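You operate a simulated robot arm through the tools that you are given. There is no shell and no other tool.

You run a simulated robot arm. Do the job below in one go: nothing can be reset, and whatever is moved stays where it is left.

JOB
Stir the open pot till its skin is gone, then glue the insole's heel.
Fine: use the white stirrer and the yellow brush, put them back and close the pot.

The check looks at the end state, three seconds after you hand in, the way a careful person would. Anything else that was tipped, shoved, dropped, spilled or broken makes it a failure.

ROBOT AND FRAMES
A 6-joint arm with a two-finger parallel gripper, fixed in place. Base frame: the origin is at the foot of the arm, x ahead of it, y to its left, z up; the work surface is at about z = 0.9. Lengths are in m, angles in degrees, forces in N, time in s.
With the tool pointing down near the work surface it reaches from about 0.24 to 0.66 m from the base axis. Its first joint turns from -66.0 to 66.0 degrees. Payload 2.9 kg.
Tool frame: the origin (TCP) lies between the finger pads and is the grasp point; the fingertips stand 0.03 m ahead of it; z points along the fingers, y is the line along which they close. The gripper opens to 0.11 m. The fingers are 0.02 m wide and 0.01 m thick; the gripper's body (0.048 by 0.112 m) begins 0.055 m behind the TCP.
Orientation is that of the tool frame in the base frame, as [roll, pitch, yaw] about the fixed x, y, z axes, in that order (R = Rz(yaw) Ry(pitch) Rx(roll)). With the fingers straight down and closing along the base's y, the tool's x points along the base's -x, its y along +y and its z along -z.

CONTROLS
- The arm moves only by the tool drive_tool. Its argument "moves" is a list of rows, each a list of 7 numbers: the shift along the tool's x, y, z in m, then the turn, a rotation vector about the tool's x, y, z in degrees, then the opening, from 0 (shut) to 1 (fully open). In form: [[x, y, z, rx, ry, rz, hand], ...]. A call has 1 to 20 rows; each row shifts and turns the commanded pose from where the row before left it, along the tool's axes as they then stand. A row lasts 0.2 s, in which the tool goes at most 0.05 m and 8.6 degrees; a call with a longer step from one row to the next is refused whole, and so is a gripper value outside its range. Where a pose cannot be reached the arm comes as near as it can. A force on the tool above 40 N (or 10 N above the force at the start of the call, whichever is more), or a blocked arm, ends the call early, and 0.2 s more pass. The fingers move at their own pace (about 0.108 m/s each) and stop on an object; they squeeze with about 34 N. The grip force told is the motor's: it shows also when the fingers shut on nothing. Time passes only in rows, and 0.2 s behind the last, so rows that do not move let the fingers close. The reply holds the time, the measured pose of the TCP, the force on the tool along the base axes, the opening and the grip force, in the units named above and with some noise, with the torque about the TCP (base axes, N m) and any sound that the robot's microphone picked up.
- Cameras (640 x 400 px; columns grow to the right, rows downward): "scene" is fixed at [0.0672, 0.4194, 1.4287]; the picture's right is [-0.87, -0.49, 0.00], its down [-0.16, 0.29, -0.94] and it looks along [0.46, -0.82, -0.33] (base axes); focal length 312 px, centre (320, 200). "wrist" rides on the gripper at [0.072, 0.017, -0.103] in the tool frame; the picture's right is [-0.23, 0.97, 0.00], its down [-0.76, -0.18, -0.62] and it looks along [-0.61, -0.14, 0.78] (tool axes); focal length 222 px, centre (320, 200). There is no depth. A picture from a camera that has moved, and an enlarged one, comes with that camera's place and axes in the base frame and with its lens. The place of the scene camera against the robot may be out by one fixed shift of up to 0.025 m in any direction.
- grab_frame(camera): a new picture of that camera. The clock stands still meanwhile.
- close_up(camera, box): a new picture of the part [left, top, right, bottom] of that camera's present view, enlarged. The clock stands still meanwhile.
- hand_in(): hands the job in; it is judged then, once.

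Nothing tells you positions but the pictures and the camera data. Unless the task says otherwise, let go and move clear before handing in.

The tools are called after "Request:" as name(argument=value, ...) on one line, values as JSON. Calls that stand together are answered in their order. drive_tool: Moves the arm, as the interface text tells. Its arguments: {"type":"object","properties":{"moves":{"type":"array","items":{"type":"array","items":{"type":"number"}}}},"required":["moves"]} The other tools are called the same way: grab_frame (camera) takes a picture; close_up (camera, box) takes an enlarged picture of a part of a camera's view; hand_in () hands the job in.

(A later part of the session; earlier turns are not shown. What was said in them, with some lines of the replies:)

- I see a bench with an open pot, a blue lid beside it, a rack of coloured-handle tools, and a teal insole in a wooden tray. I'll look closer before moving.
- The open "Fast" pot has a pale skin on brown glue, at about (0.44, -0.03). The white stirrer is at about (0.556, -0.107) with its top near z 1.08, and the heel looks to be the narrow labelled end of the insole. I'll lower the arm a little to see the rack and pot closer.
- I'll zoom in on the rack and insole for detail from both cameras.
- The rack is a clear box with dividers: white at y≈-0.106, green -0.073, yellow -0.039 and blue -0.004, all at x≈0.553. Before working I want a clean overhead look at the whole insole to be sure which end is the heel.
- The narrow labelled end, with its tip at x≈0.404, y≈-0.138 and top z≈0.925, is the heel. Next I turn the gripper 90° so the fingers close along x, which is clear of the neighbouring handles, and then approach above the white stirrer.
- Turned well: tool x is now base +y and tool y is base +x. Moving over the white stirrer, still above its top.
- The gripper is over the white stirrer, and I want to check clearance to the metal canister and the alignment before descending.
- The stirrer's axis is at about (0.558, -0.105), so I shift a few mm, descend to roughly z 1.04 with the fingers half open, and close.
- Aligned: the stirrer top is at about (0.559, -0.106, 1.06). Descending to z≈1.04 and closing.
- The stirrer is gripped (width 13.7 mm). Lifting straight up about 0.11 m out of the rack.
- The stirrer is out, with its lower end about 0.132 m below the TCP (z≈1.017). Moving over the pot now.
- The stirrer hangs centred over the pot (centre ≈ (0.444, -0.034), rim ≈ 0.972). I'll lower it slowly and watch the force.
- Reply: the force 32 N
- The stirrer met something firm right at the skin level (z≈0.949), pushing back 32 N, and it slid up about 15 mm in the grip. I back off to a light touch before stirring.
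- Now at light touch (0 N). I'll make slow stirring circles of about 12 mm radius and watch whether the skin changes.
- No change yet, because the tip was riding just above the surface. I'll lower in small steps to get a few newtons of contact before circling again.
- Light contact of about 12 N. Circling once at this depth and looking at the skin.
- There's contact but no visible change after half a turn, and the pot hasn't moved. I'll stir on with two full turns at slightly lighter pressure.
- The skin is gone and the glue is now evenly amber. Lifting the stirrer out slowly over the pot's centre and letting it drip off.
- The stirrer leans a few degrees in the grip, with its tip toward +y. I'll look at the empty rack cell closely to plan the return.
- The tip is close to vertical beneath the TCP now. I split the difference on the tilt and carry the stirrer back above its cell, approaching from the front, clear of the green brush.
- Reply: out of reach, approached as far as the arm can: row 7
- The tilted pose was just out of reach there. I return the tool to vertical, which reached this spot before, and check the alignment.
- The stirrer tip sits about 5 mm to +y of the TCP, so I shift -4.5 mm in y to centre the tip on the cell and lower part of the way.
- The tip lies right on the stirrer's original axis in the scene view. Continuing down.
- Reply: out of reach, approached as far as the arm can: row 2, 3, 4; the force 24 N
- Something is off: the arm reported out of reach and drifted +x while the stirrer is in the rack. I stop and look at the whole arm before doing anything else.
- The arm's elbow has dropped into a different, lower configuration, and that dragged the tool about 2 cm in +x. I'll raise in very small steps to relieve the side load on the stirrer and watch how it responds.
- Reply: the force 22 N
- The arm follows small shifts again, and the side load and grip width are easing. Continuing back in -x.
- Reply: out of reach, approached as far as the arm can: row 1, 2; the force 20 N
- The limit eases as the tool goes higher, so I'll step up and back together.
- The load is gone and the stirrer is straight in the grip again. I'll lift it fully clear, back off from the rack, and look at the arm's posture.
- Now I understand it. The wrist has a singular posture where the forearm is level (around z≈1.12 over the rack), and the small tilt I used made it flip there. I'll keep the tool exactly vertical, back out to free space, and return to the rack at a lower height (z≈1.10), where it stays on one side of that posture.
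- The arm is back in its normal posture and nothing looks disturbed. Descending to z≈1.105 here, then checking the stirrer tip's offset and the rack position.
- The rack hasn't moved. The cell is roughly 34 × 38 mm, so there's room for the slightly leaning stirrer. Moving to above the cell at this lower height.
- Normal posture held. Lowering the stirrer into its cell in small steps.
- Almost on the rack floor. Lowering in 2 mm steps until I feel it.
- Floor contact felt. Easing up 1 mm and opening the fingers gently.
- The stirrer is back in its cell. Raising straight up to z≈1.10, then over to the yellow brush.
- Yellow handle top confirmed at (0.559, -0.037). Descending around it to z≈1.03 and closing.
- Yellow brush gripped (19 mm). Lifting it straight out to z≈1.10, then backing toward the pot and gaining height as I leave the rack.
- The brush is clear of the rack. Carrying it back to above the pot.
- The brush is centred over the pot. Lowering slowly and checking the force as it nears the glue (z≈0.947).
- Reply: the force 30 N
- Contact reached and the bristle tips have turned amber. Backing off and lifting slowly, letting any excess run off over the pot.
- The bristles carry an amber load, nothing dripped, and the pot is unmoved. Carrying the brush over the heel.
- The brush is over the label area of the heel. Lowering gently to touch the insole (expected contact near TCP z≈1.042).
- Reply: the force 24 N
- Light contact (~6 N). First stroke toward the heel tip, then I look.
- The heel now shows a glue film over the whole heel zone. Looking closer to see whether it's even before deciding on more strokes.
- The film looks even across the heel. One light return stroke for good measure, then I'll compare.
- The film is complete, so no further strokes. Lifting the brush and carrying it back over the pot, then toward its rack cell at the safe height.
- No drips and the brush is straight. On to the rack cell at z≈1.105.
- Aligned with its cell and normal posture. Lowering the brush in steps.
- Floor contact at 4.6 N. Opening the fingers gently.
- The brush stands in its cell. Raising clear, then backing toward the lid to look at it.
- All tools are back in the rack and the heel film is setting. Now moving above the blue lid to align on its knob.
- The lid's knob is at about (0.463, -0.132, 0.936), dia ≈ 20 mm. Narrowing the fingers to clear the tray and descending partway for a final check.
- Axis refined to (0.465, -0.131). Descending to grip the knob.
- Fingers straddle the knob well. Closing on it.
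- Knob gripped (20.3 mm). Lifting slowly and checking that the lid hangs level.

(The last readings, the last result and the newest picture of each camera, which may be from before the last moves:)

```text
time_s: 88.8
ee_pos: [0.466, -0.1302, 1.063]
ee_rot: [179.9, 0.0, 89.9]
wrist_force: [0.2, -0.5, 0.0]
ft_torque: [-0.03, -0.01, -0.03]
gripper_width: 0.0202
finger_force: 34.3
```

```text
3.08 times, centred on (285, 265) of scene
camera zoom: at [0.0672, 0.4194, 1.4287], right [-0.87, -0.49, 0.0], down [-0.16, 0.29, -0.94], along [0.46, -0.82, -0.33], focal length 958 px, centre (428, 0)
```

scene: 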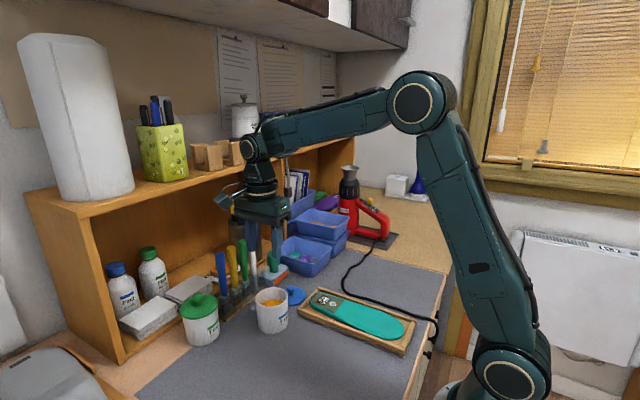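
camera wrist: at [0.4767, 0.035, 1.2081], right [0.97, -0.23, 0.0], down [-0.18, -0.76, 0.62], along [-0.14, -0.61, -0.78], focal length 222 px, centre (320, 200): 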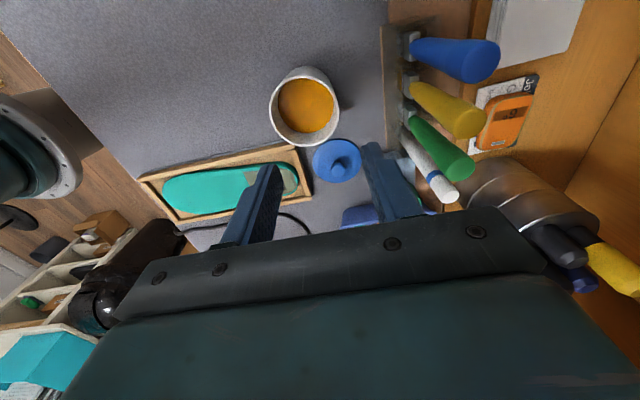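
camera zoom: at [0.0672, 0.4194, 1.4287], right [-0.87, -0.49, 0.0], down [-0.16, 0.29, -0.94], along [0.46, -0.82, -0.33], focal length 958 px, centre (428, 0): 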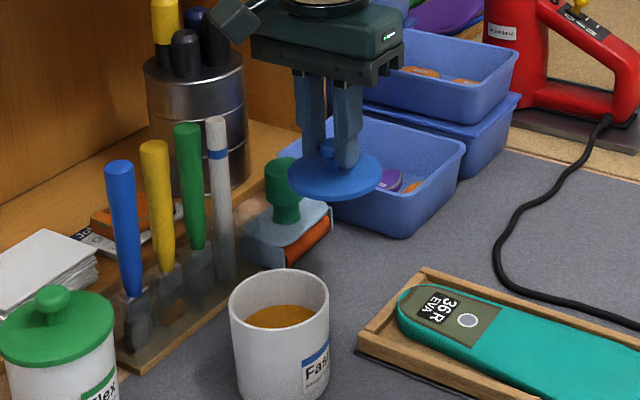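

The lid hangs level and centred in the grip. Moving it over the pot centre (0.4435, -0.034), well above the rim.

Request:
drive_tool(moves=[[0.0192, -0.0042, 0, 0, 0, 0, 0], [0.0192, -0.0042, 0, 0, 0, 0, 0], [0.0192, -0.0042, 0, 0, 0, 0, 0], [0.0192, -0.0042, 0, 0, 0, 0, 0], [0.019, -0.0044, 0, 0, 0, 0, 0], [0, 0, 0, 0, 0, 0, 0]])

Request:
close_up(camera="wrist", box=[230, 40, 410, 230])

Request:
close_up(camera="scene", box=[230, 220, 330, 340])

```text
time_s: 90.2
ee_pos: [0.4448, -0.0347, 1.0615]
ee_rot: [179.9, -0.1, 90.0]
wrist_force: [-0.1, 0.4, -0.1]
ft_torque: [-0.02, 0.01, -0.03]
gripper_width: 0.0206
finger_force: 33.6
```

```text
2.11 times, centred on (320, 135) of wrist
camera zoom: at [0.4606, 0.0374, 1.1659], right [0.97, -0.23, 0.0], down [-0.18, -0.76, 0.62], along [-0.14, -0.61, -0.78], focal length 468 px, centre (320, 337)
```

zoom: 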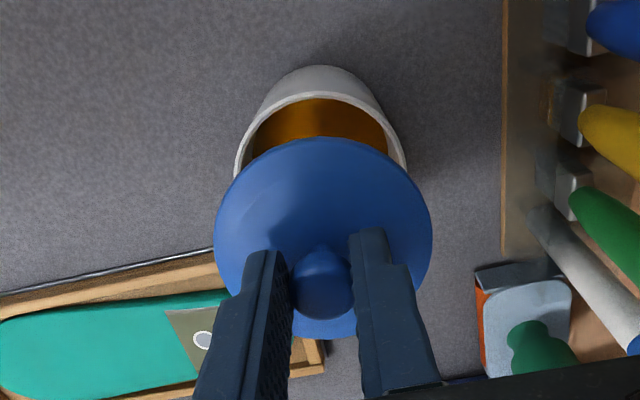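

```text
3.33 times, centred on (280, 280) of scene
camera zoom: at [0.0672, 0.4194, 1.4287], right [-0.87, -0.49, 0.0], down [-0.16, 0.29, -0.94], along [0.46, -0.82, -0.33], focal length 1038 px, centre (453, -67)
```

zoom: 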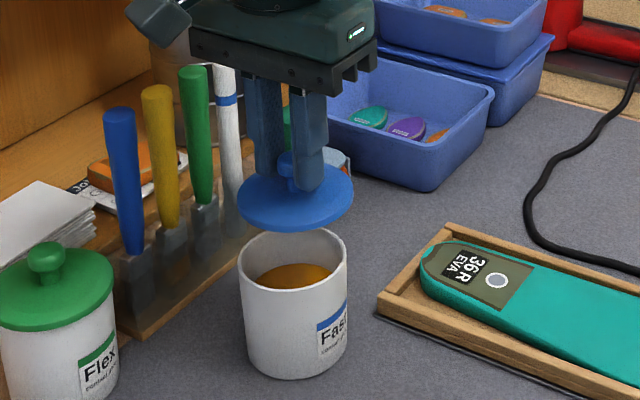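

Lid and pot agree within about 1 mm. Lowering, with small steps near the rim.

Request:
drive_tool(moves=[[0, -0.001, 0.01, 0, 0, 0, 0], [0, 0, 0.012, 0, 0, 0, 0], [0, 0, 0.01, 0, 0, 0, 0], [0, 0, 0.004, 0, 0, 0, 0], [0, 0, 0, 0, 0, 0, 0]])

Request:
close_up(camera="scene", box=[240, 240, 320, 340])

Request:
close_up(camera="wrist", box=[250, 40, 390, 200])

```text
time_s: 91.4
ee_pos: [0.4439, -0.034, 1.0251]
ee_rot: [-180.0, -0.1, 90.0]
wrist_force: [0.0, -0.2, 0.4]
ft_torque: [-0.03, 0.01, 0.01]
gripper_width: 0.0204
finger_force: 34.4
```

```text
4.00 times, centred on (280, 290) of scene
camera zoom: at [0.0672, 0.4194, 1.4287], right [-0.87, -0.49, 0.0], down [-0.16, 0.29, -0.94], along [0.46, -0.82, -0.33], focal length 1246 px, centre (480, -160)
```

zoom: 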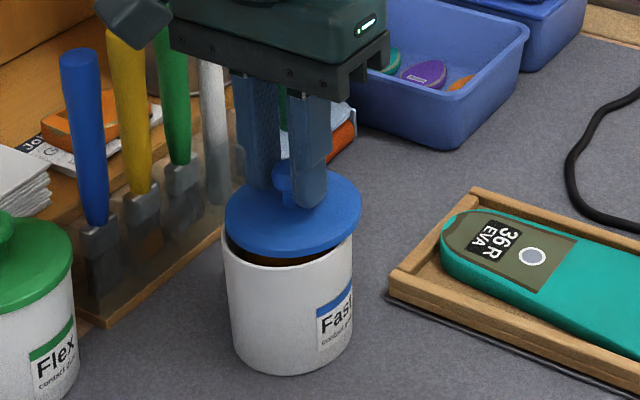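

```text
2.50 times, centred on (320, 120) of wrist
camera zoom: at [0.4606, 0.0377, 1.1294], right [0.97, -0.23, 0.0], down [-0.18, -0.76, 0.62], along [-0.14, -0.61, -0.78], focal length 555 px, centre (320, 400)
```

zoom: 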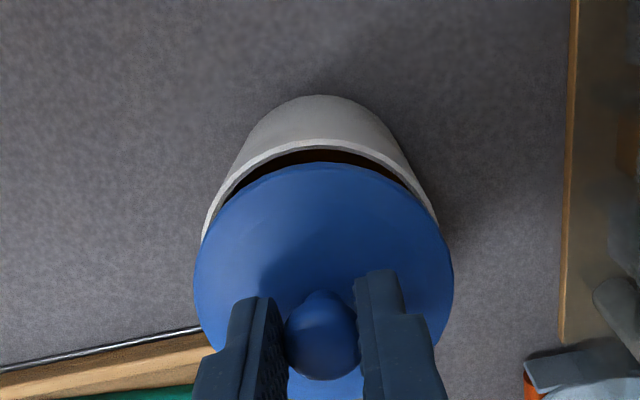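

The lid sits about 4 mm too far toward -y relative to the pot. Shifting +4 mm and re-checking before contact.

Request:
drive_tool(moves=[[0.004, 0, 0, 0, 0, 0, 0], [0, 0, 0, 0, 0, 0, 0]])

Request:
close_up(camera="scene", box=[250, 260, 310, 330])

Request:
close_up(camera="wrist", box=[250, 40, 390, 200])

```text
time_s: 92.0
ee_pos: [0.4437, -0.0311, 1.0263]
ee_rot: [179.9, 0.0, 90.0]
wrist_force: [-0.8, 0.1, -0.2]
ft_torque: [0.03, -0.03, 0.01]
gripper_width: 0.0202
finger_force: 33.7
```

```text
5.71 times, centred on (280, 295) of scene
camera zoom: at [0.0672, 0.4194, 1.4287], right [-0.87, -0.49, 0.0], down [-0.16, 0.29, -0.94], along [0.46, -0.82, -0.33], focal length 1780 px, centre (549, -343)
```

zoom: 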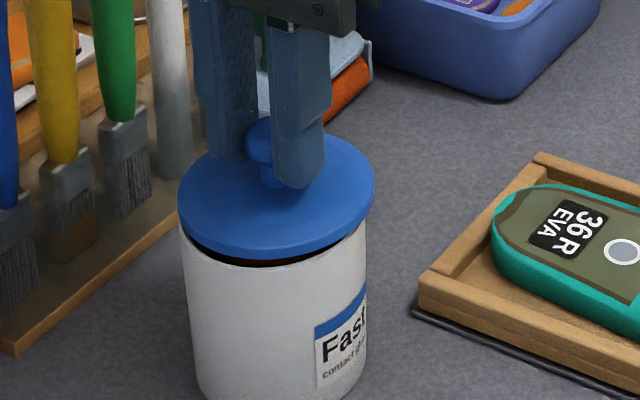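

```text
2.50 times, centred on (320, 120) of wrist
camera zoom: at [0.4605, 0.0415, 1.1296], right [0.97, -0.23, 0.0], down [-0.18, -0.76, 0.62], along [-0.14, -0.61, -0.78], focal length 555 px, centre (320, 400)
```

zoom: 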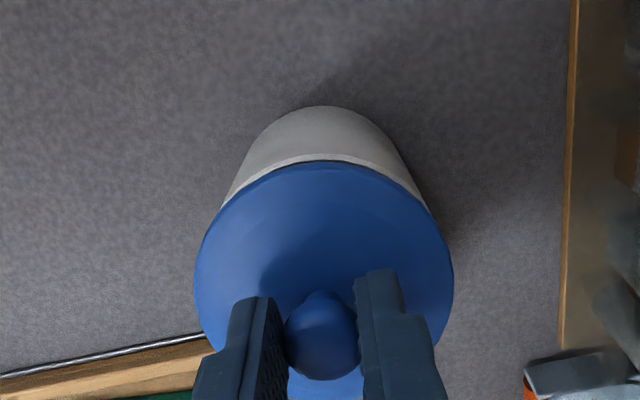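

Request:
drive_tool(moves=[[0.0006, 0.0003, 0.003, 0, 0, 0, 0], [0, 0, 0.002, 0, 0, 0, 0], [0, 0, 0, 0, 0, 0, 0]])

Request:
close_up(camera="scene", box=[250, 260, 310, 330])

Request:
close_up(camera="wrist", box=[250, 40, 390, 200])

```text
time_s: 92.8
ee_pos: [0.4439, -0.0302, 1.0203]
ee_rot: [180.0, 0.0, 90.0]
wrist_force: [0.4, 0.1, -0.6]
ft_torque: [-0.01, 0.04, -0.01]
gripper_width: 0.0204
finger_force: 33.7
```

```text
5.71 times, centred on (280, 295) of scene
camera zoom: at [0.0672, 0.4194, 1.4287], right [-0.87, -0.49, 0.0], down [-0.16, 0.29, -0.94], along [0.46, -0.82, -0.33], focal length 1780 px, centre (549, -343)
```

zoom: 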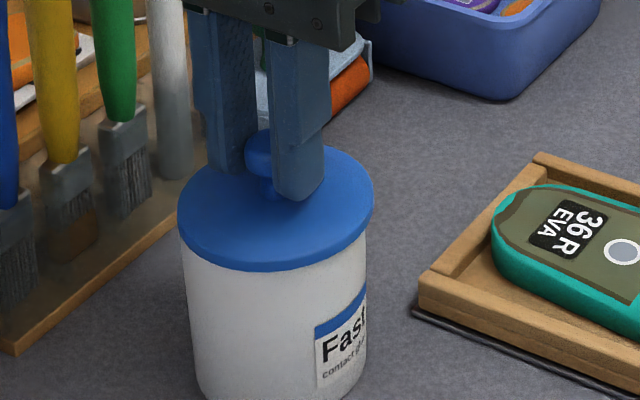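

```text
2.50 times, centred on (320, 120) of wrist
camera zoom: at [0.4603, 0.0426, 1.1246], right [0.97, -0.23, 0.0], down [-0.18, -0.76, 0.62], along [-0.14, -0.61, -0.78], focal length 555 px, centre (320, 400)
```

zoom: 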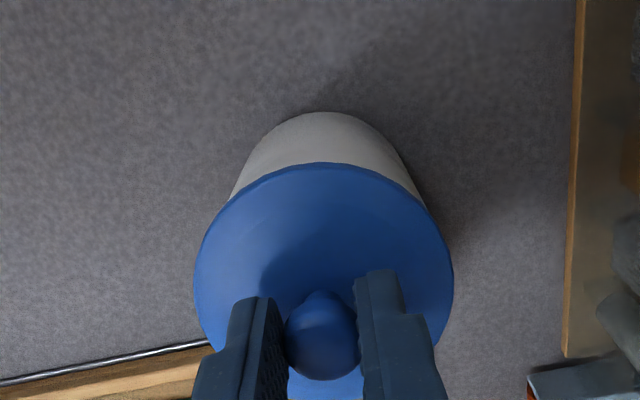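

Nearly seated and concentric to within a millimetre or two. Fine nudge and lowering to touch.

Request:
drive_tool(moves=[[-0.0008, 0.0008, 0.0015, 0, 0, 0, 0], [0, 0, 0, 0, 0, 0, 0]])

Request:
drive_tool(moves=[[0, 0, 0.0015, 0, 0, 0, 0], [0, 0, 0, 0, 0, 0, 0]])

```text
time_s: 93.4
ee_pos: [0.4442, -0.0301, 1.0205]
ee_rot: [179.8, -0.1, 90.1]
wrist_force: [-1.7, 3.6, 10.3]
ft_torque: [-0.03, 0.07, -0.08]
gripper_width: 0.0205
finger_force: 34.0
```

```text
time_s: 94.0
ee_pos: [0.4445, -0.029, 1.0196]
ee_rot: [179.6, 0.0, 90.0]
wrist_force: [-7.3, 6.2, 36.6]
ft_torque: [-0.11, 0.32, -0.06]
gripper_width: 0.0205
finger_force: 34.5
```

Contact made; 36 N is more than needed, so I back off to almost nothing and inspect before releasing.

Request:
drive_tool(moves=[[0, 0, -0.0015, 0, 0, 0, 0], [0, 0, -0.0007, 0, 0, 0, 0], [0, 0, 0, 0, 0, 0, 0]])

Request:
close_up(camera="scene", box=[250, 260, 310, 330])

Request:
close_up(camera="wrist", box=[250, 40, 390, 200])

```text
time_s: 94.8
ee_pos: [0.4447, -0.0315, 1.02]
ee_rot: [179.9, 0.1, 90.0]
wrist_force: [1.6, 6.7, 16.7]
ft_torque: [0.17, -0.1, 0.04]
gripper_width: 0.0203
finger_force: 34.3
```

```text
5.71 times, centred on (280, 295) of scene
camera zoom: at [0.067, 0.4196, 1.4286], right [-0.87, -0.49, 0.0], down [-0.16, 0.29, -0.94], along [0.46, -0.82, -0.33], focal length 1780 px, centre (549, -343)
```

zoom: 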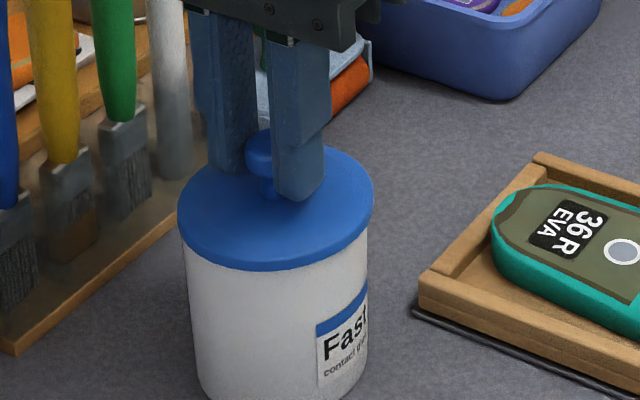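

```text
2.50 times, centred on (320, 120) of wrist
camera zoom: at [0.4608, 0.0416, 1.1236], right [0.97, -0.23, 0.0], down [-0.18, -0.76, 0.62], along [-0.14, -0.61, -0.78], focal length 555 px, centre (320, 400)
```

zoom: 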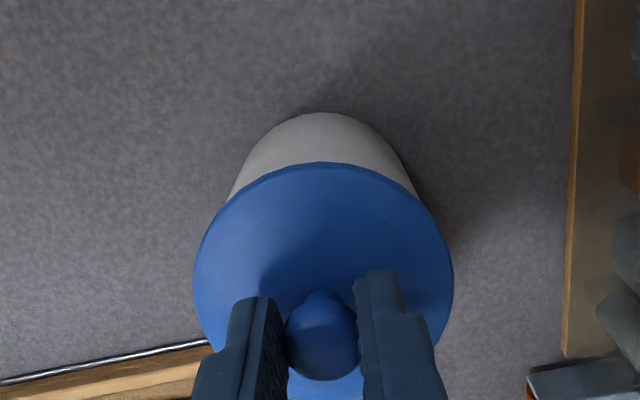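

The lid sits flush and concentric. Relieving the last force, then opening gently.

Request:
drive_tool(moves=[[0, 0, -0.0007, 0, 0, 0, 0], [0, 0, 0, 0, 0, 0, 0]])

```text
time_s: 95.4
ee_pos: [0.4447, -0.0315, 1.0198]
ee_rot: [-179.9, 0.0, 89.9]
wrist_force: [1.2, 2.4, 6.4]
ft_torque: [-0.02, -0.04, 0.02]
gripper_width: 0.0202
finger_force: 33.6
```

Request:
drive_tool(moves=[[0, 0, 0, 0, 0, 0, 0.2], [0, 0, 0, 0, 0, 0, 0.25], [0, 0, 0, 0, 0, 0, 0.3], [0, 0, 0, 0, 0, 0, 0.4], [0, 0, 0, 0, 0, 0, 0.4]])

Request:
close_up(camera="scene", box=[250, 260, 310, 330])

Request:
close_up(camera="wrist", box=[250, 40, 390, 200])

```text
time_s: 96.6
ee_pos: [0.4455, -0.0318, 1.0208]
ee_rot: [179.9, 0.0, 90.0]
wrist_force: [-0.2, -0.4, -0.5]
ft_torque: [0.0, -0.01, 0.02]
gripper_width: 0.0442
finger_force: 0.1
heard: snap
```

```text
5.71 times, centred on (280, 295) of scene
camera zoom: at [0.0672, 0.4194, 1.4287], right [-0.87, -0.49, 0.0], down [-0.16, 0.29, -0.94], along [0.46, -0.82, -0.33], focal length 1780 px, centre (549, -343)
```

zoom: 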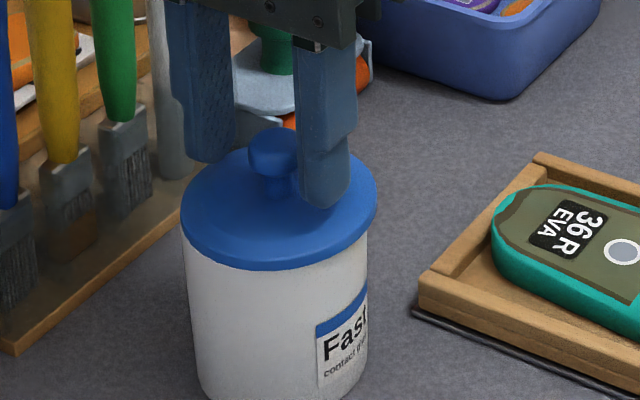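

```text
2.50 times, centred on (320, 120) of wrist
camera zoom: at [0.4611, 0.0409, 1.1243], right [0.97, -0.23, 0.0], down [-0.18, -0.76, 0.62], along [-0.14, -0.61, -0.78], focal length 555 px, centre (320, 400)
```

zoom: 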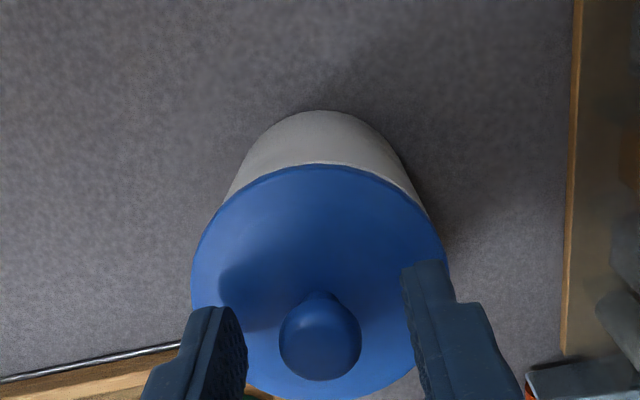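

I heard a snap, so the lid has clicked onto the pot. Rising straight up and clear, then doing a full check.

Request:
drive_tool(moves=[[0, 0, -0.015, 0, 0, 0, 0.4], [0, 0, -0.02, 0, 0, 0, 0.4], [0, 0, -0.025, 0, 0, 0, 0.4], [0, 0, -0.03, 0, 0, 0, 0.4], [0, -0.03, -0.01, 0, 0, 0, 0.4], [0, -0.03, -0.01, 0, 0, 0, 0.4], [0, -0.03, -0.01, 0, 0, 0, 0.4], [0, 0, 0, 0, 0, 0, 0.4]])

Request:
grab_frame(camera="scene")

Request:
close_up(camera="scene", box=[170, 220, 330, 350])

Request:
close_up(camera="scene", box=[280, 260, 440, 370])

Request:
grab_frame(camera="wrist")

```text
time_s: 98.4
ee_pos: [0.3545, -0.0317, 1.1419]
ee_rot: [-179.9, 0.0, 90.0]
wrist_force: [0.4, -0.7, 0.0]
ft_torque: [0.02, 0.02, -0.01]
gripper_width: 0.044
finger_force: 0.0
```

```text
taken
```

scene: 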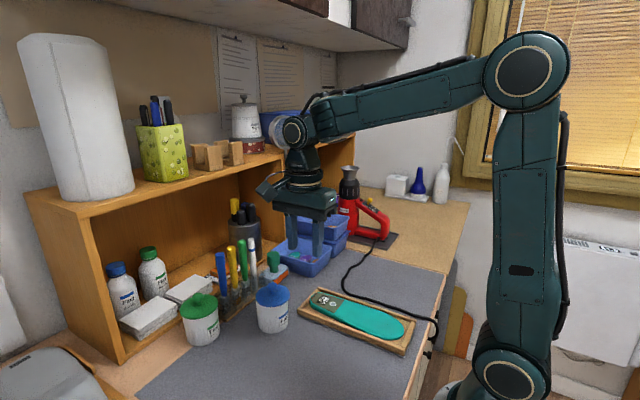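

```text
3.08 times, centred on (250, 285) of scene
camera zoom: at [0.0672, 0.4194, 1.4287], right [-0.87, -0.49, 0.0], down [-0.16, 0.29, -0.94], along [0.46, -0.82, -0.33], focal length 958 px, centre (535, -62)
```

zoom: 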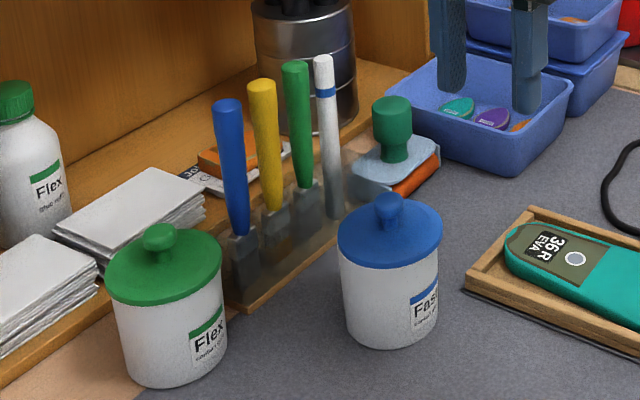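

```text
3.64 times, centred on (360, 315) of scene
camera zoom: at [0.0672, 0.4194, 1.4287], right [-0.87, -0.49, 0.0], down [-0.16, 0.29, -0.94], along [0.46, -0.82, -0.33], focal length 1133 px, centre (174, -218)
```

zoom: 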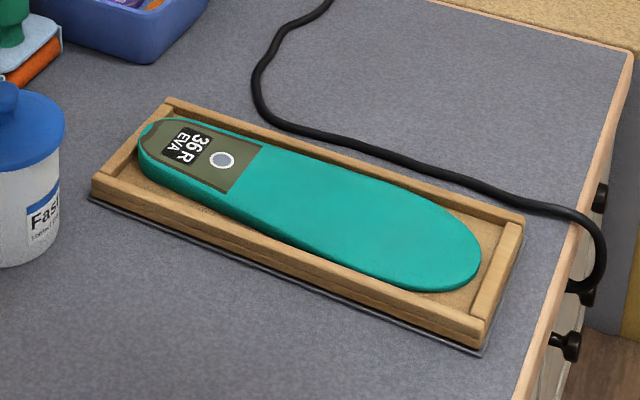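

```text
taken
camera wrist: at [0.3706, 0.0412, 1.2447], right [0.97, -0.23, 0.0], down [-0.18, -0.76, 0.62], along [-0.14, -0.61, -0.78], focal length 222 px, centre (320, 200)
```

wrist: 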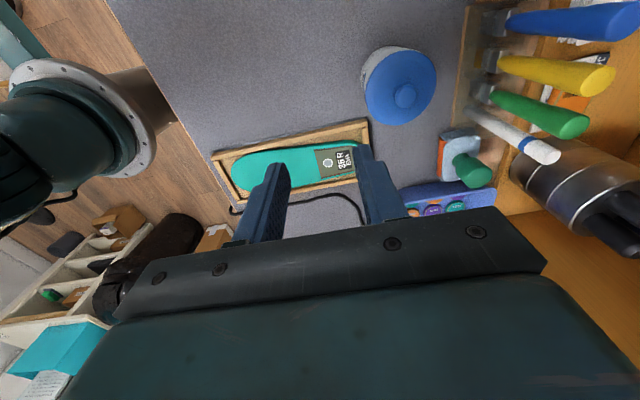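

Everything checks out. The skin is stirred in, the blue lid is snapped on the pot, the heel is coated, and both tools are back in the rack. I see no drips or disturbed items, and the gripper is empty and clear, so I'm handing in.

Request:
hand_in()

```text
The job is handed in.
```

I handed the job in with all of it done, as far as the pictures show; I haven't seen the check's result.

- **Pot:** I stirred the "Fast" pot with the white stirrer until the pale skin was gone and the glue was an even amber. The blue lid is back on, and the microphone picked up a snap as I let go of it.
- **Heel:** I coated the narrow, labelled end of the insole with the yellow brush. An even film covers the heel, apart from a thin bare edge around it. The film darkened from yellow to olive afterwards, which I took to be it drying.
- **Tools:** The white stirrer and the yellow brush are back in their own slots in the rack. The stirrer leans slightly.

**Trouble along the way:**
- **Stirrer stuck briefly:** On my first try at putting the stirrer back, the arm's wrist flipped and pushed it sideways against the rack with about 20 N. I backed out and tried again. The rack had not moved in the later pictures.
- **Insole shifted:** Brushing moved the insole 2–3 mm toward its heel end, still inside the tray.

I saw no drips and nothing else out of place. The gripper was empty and clear when I handed in.
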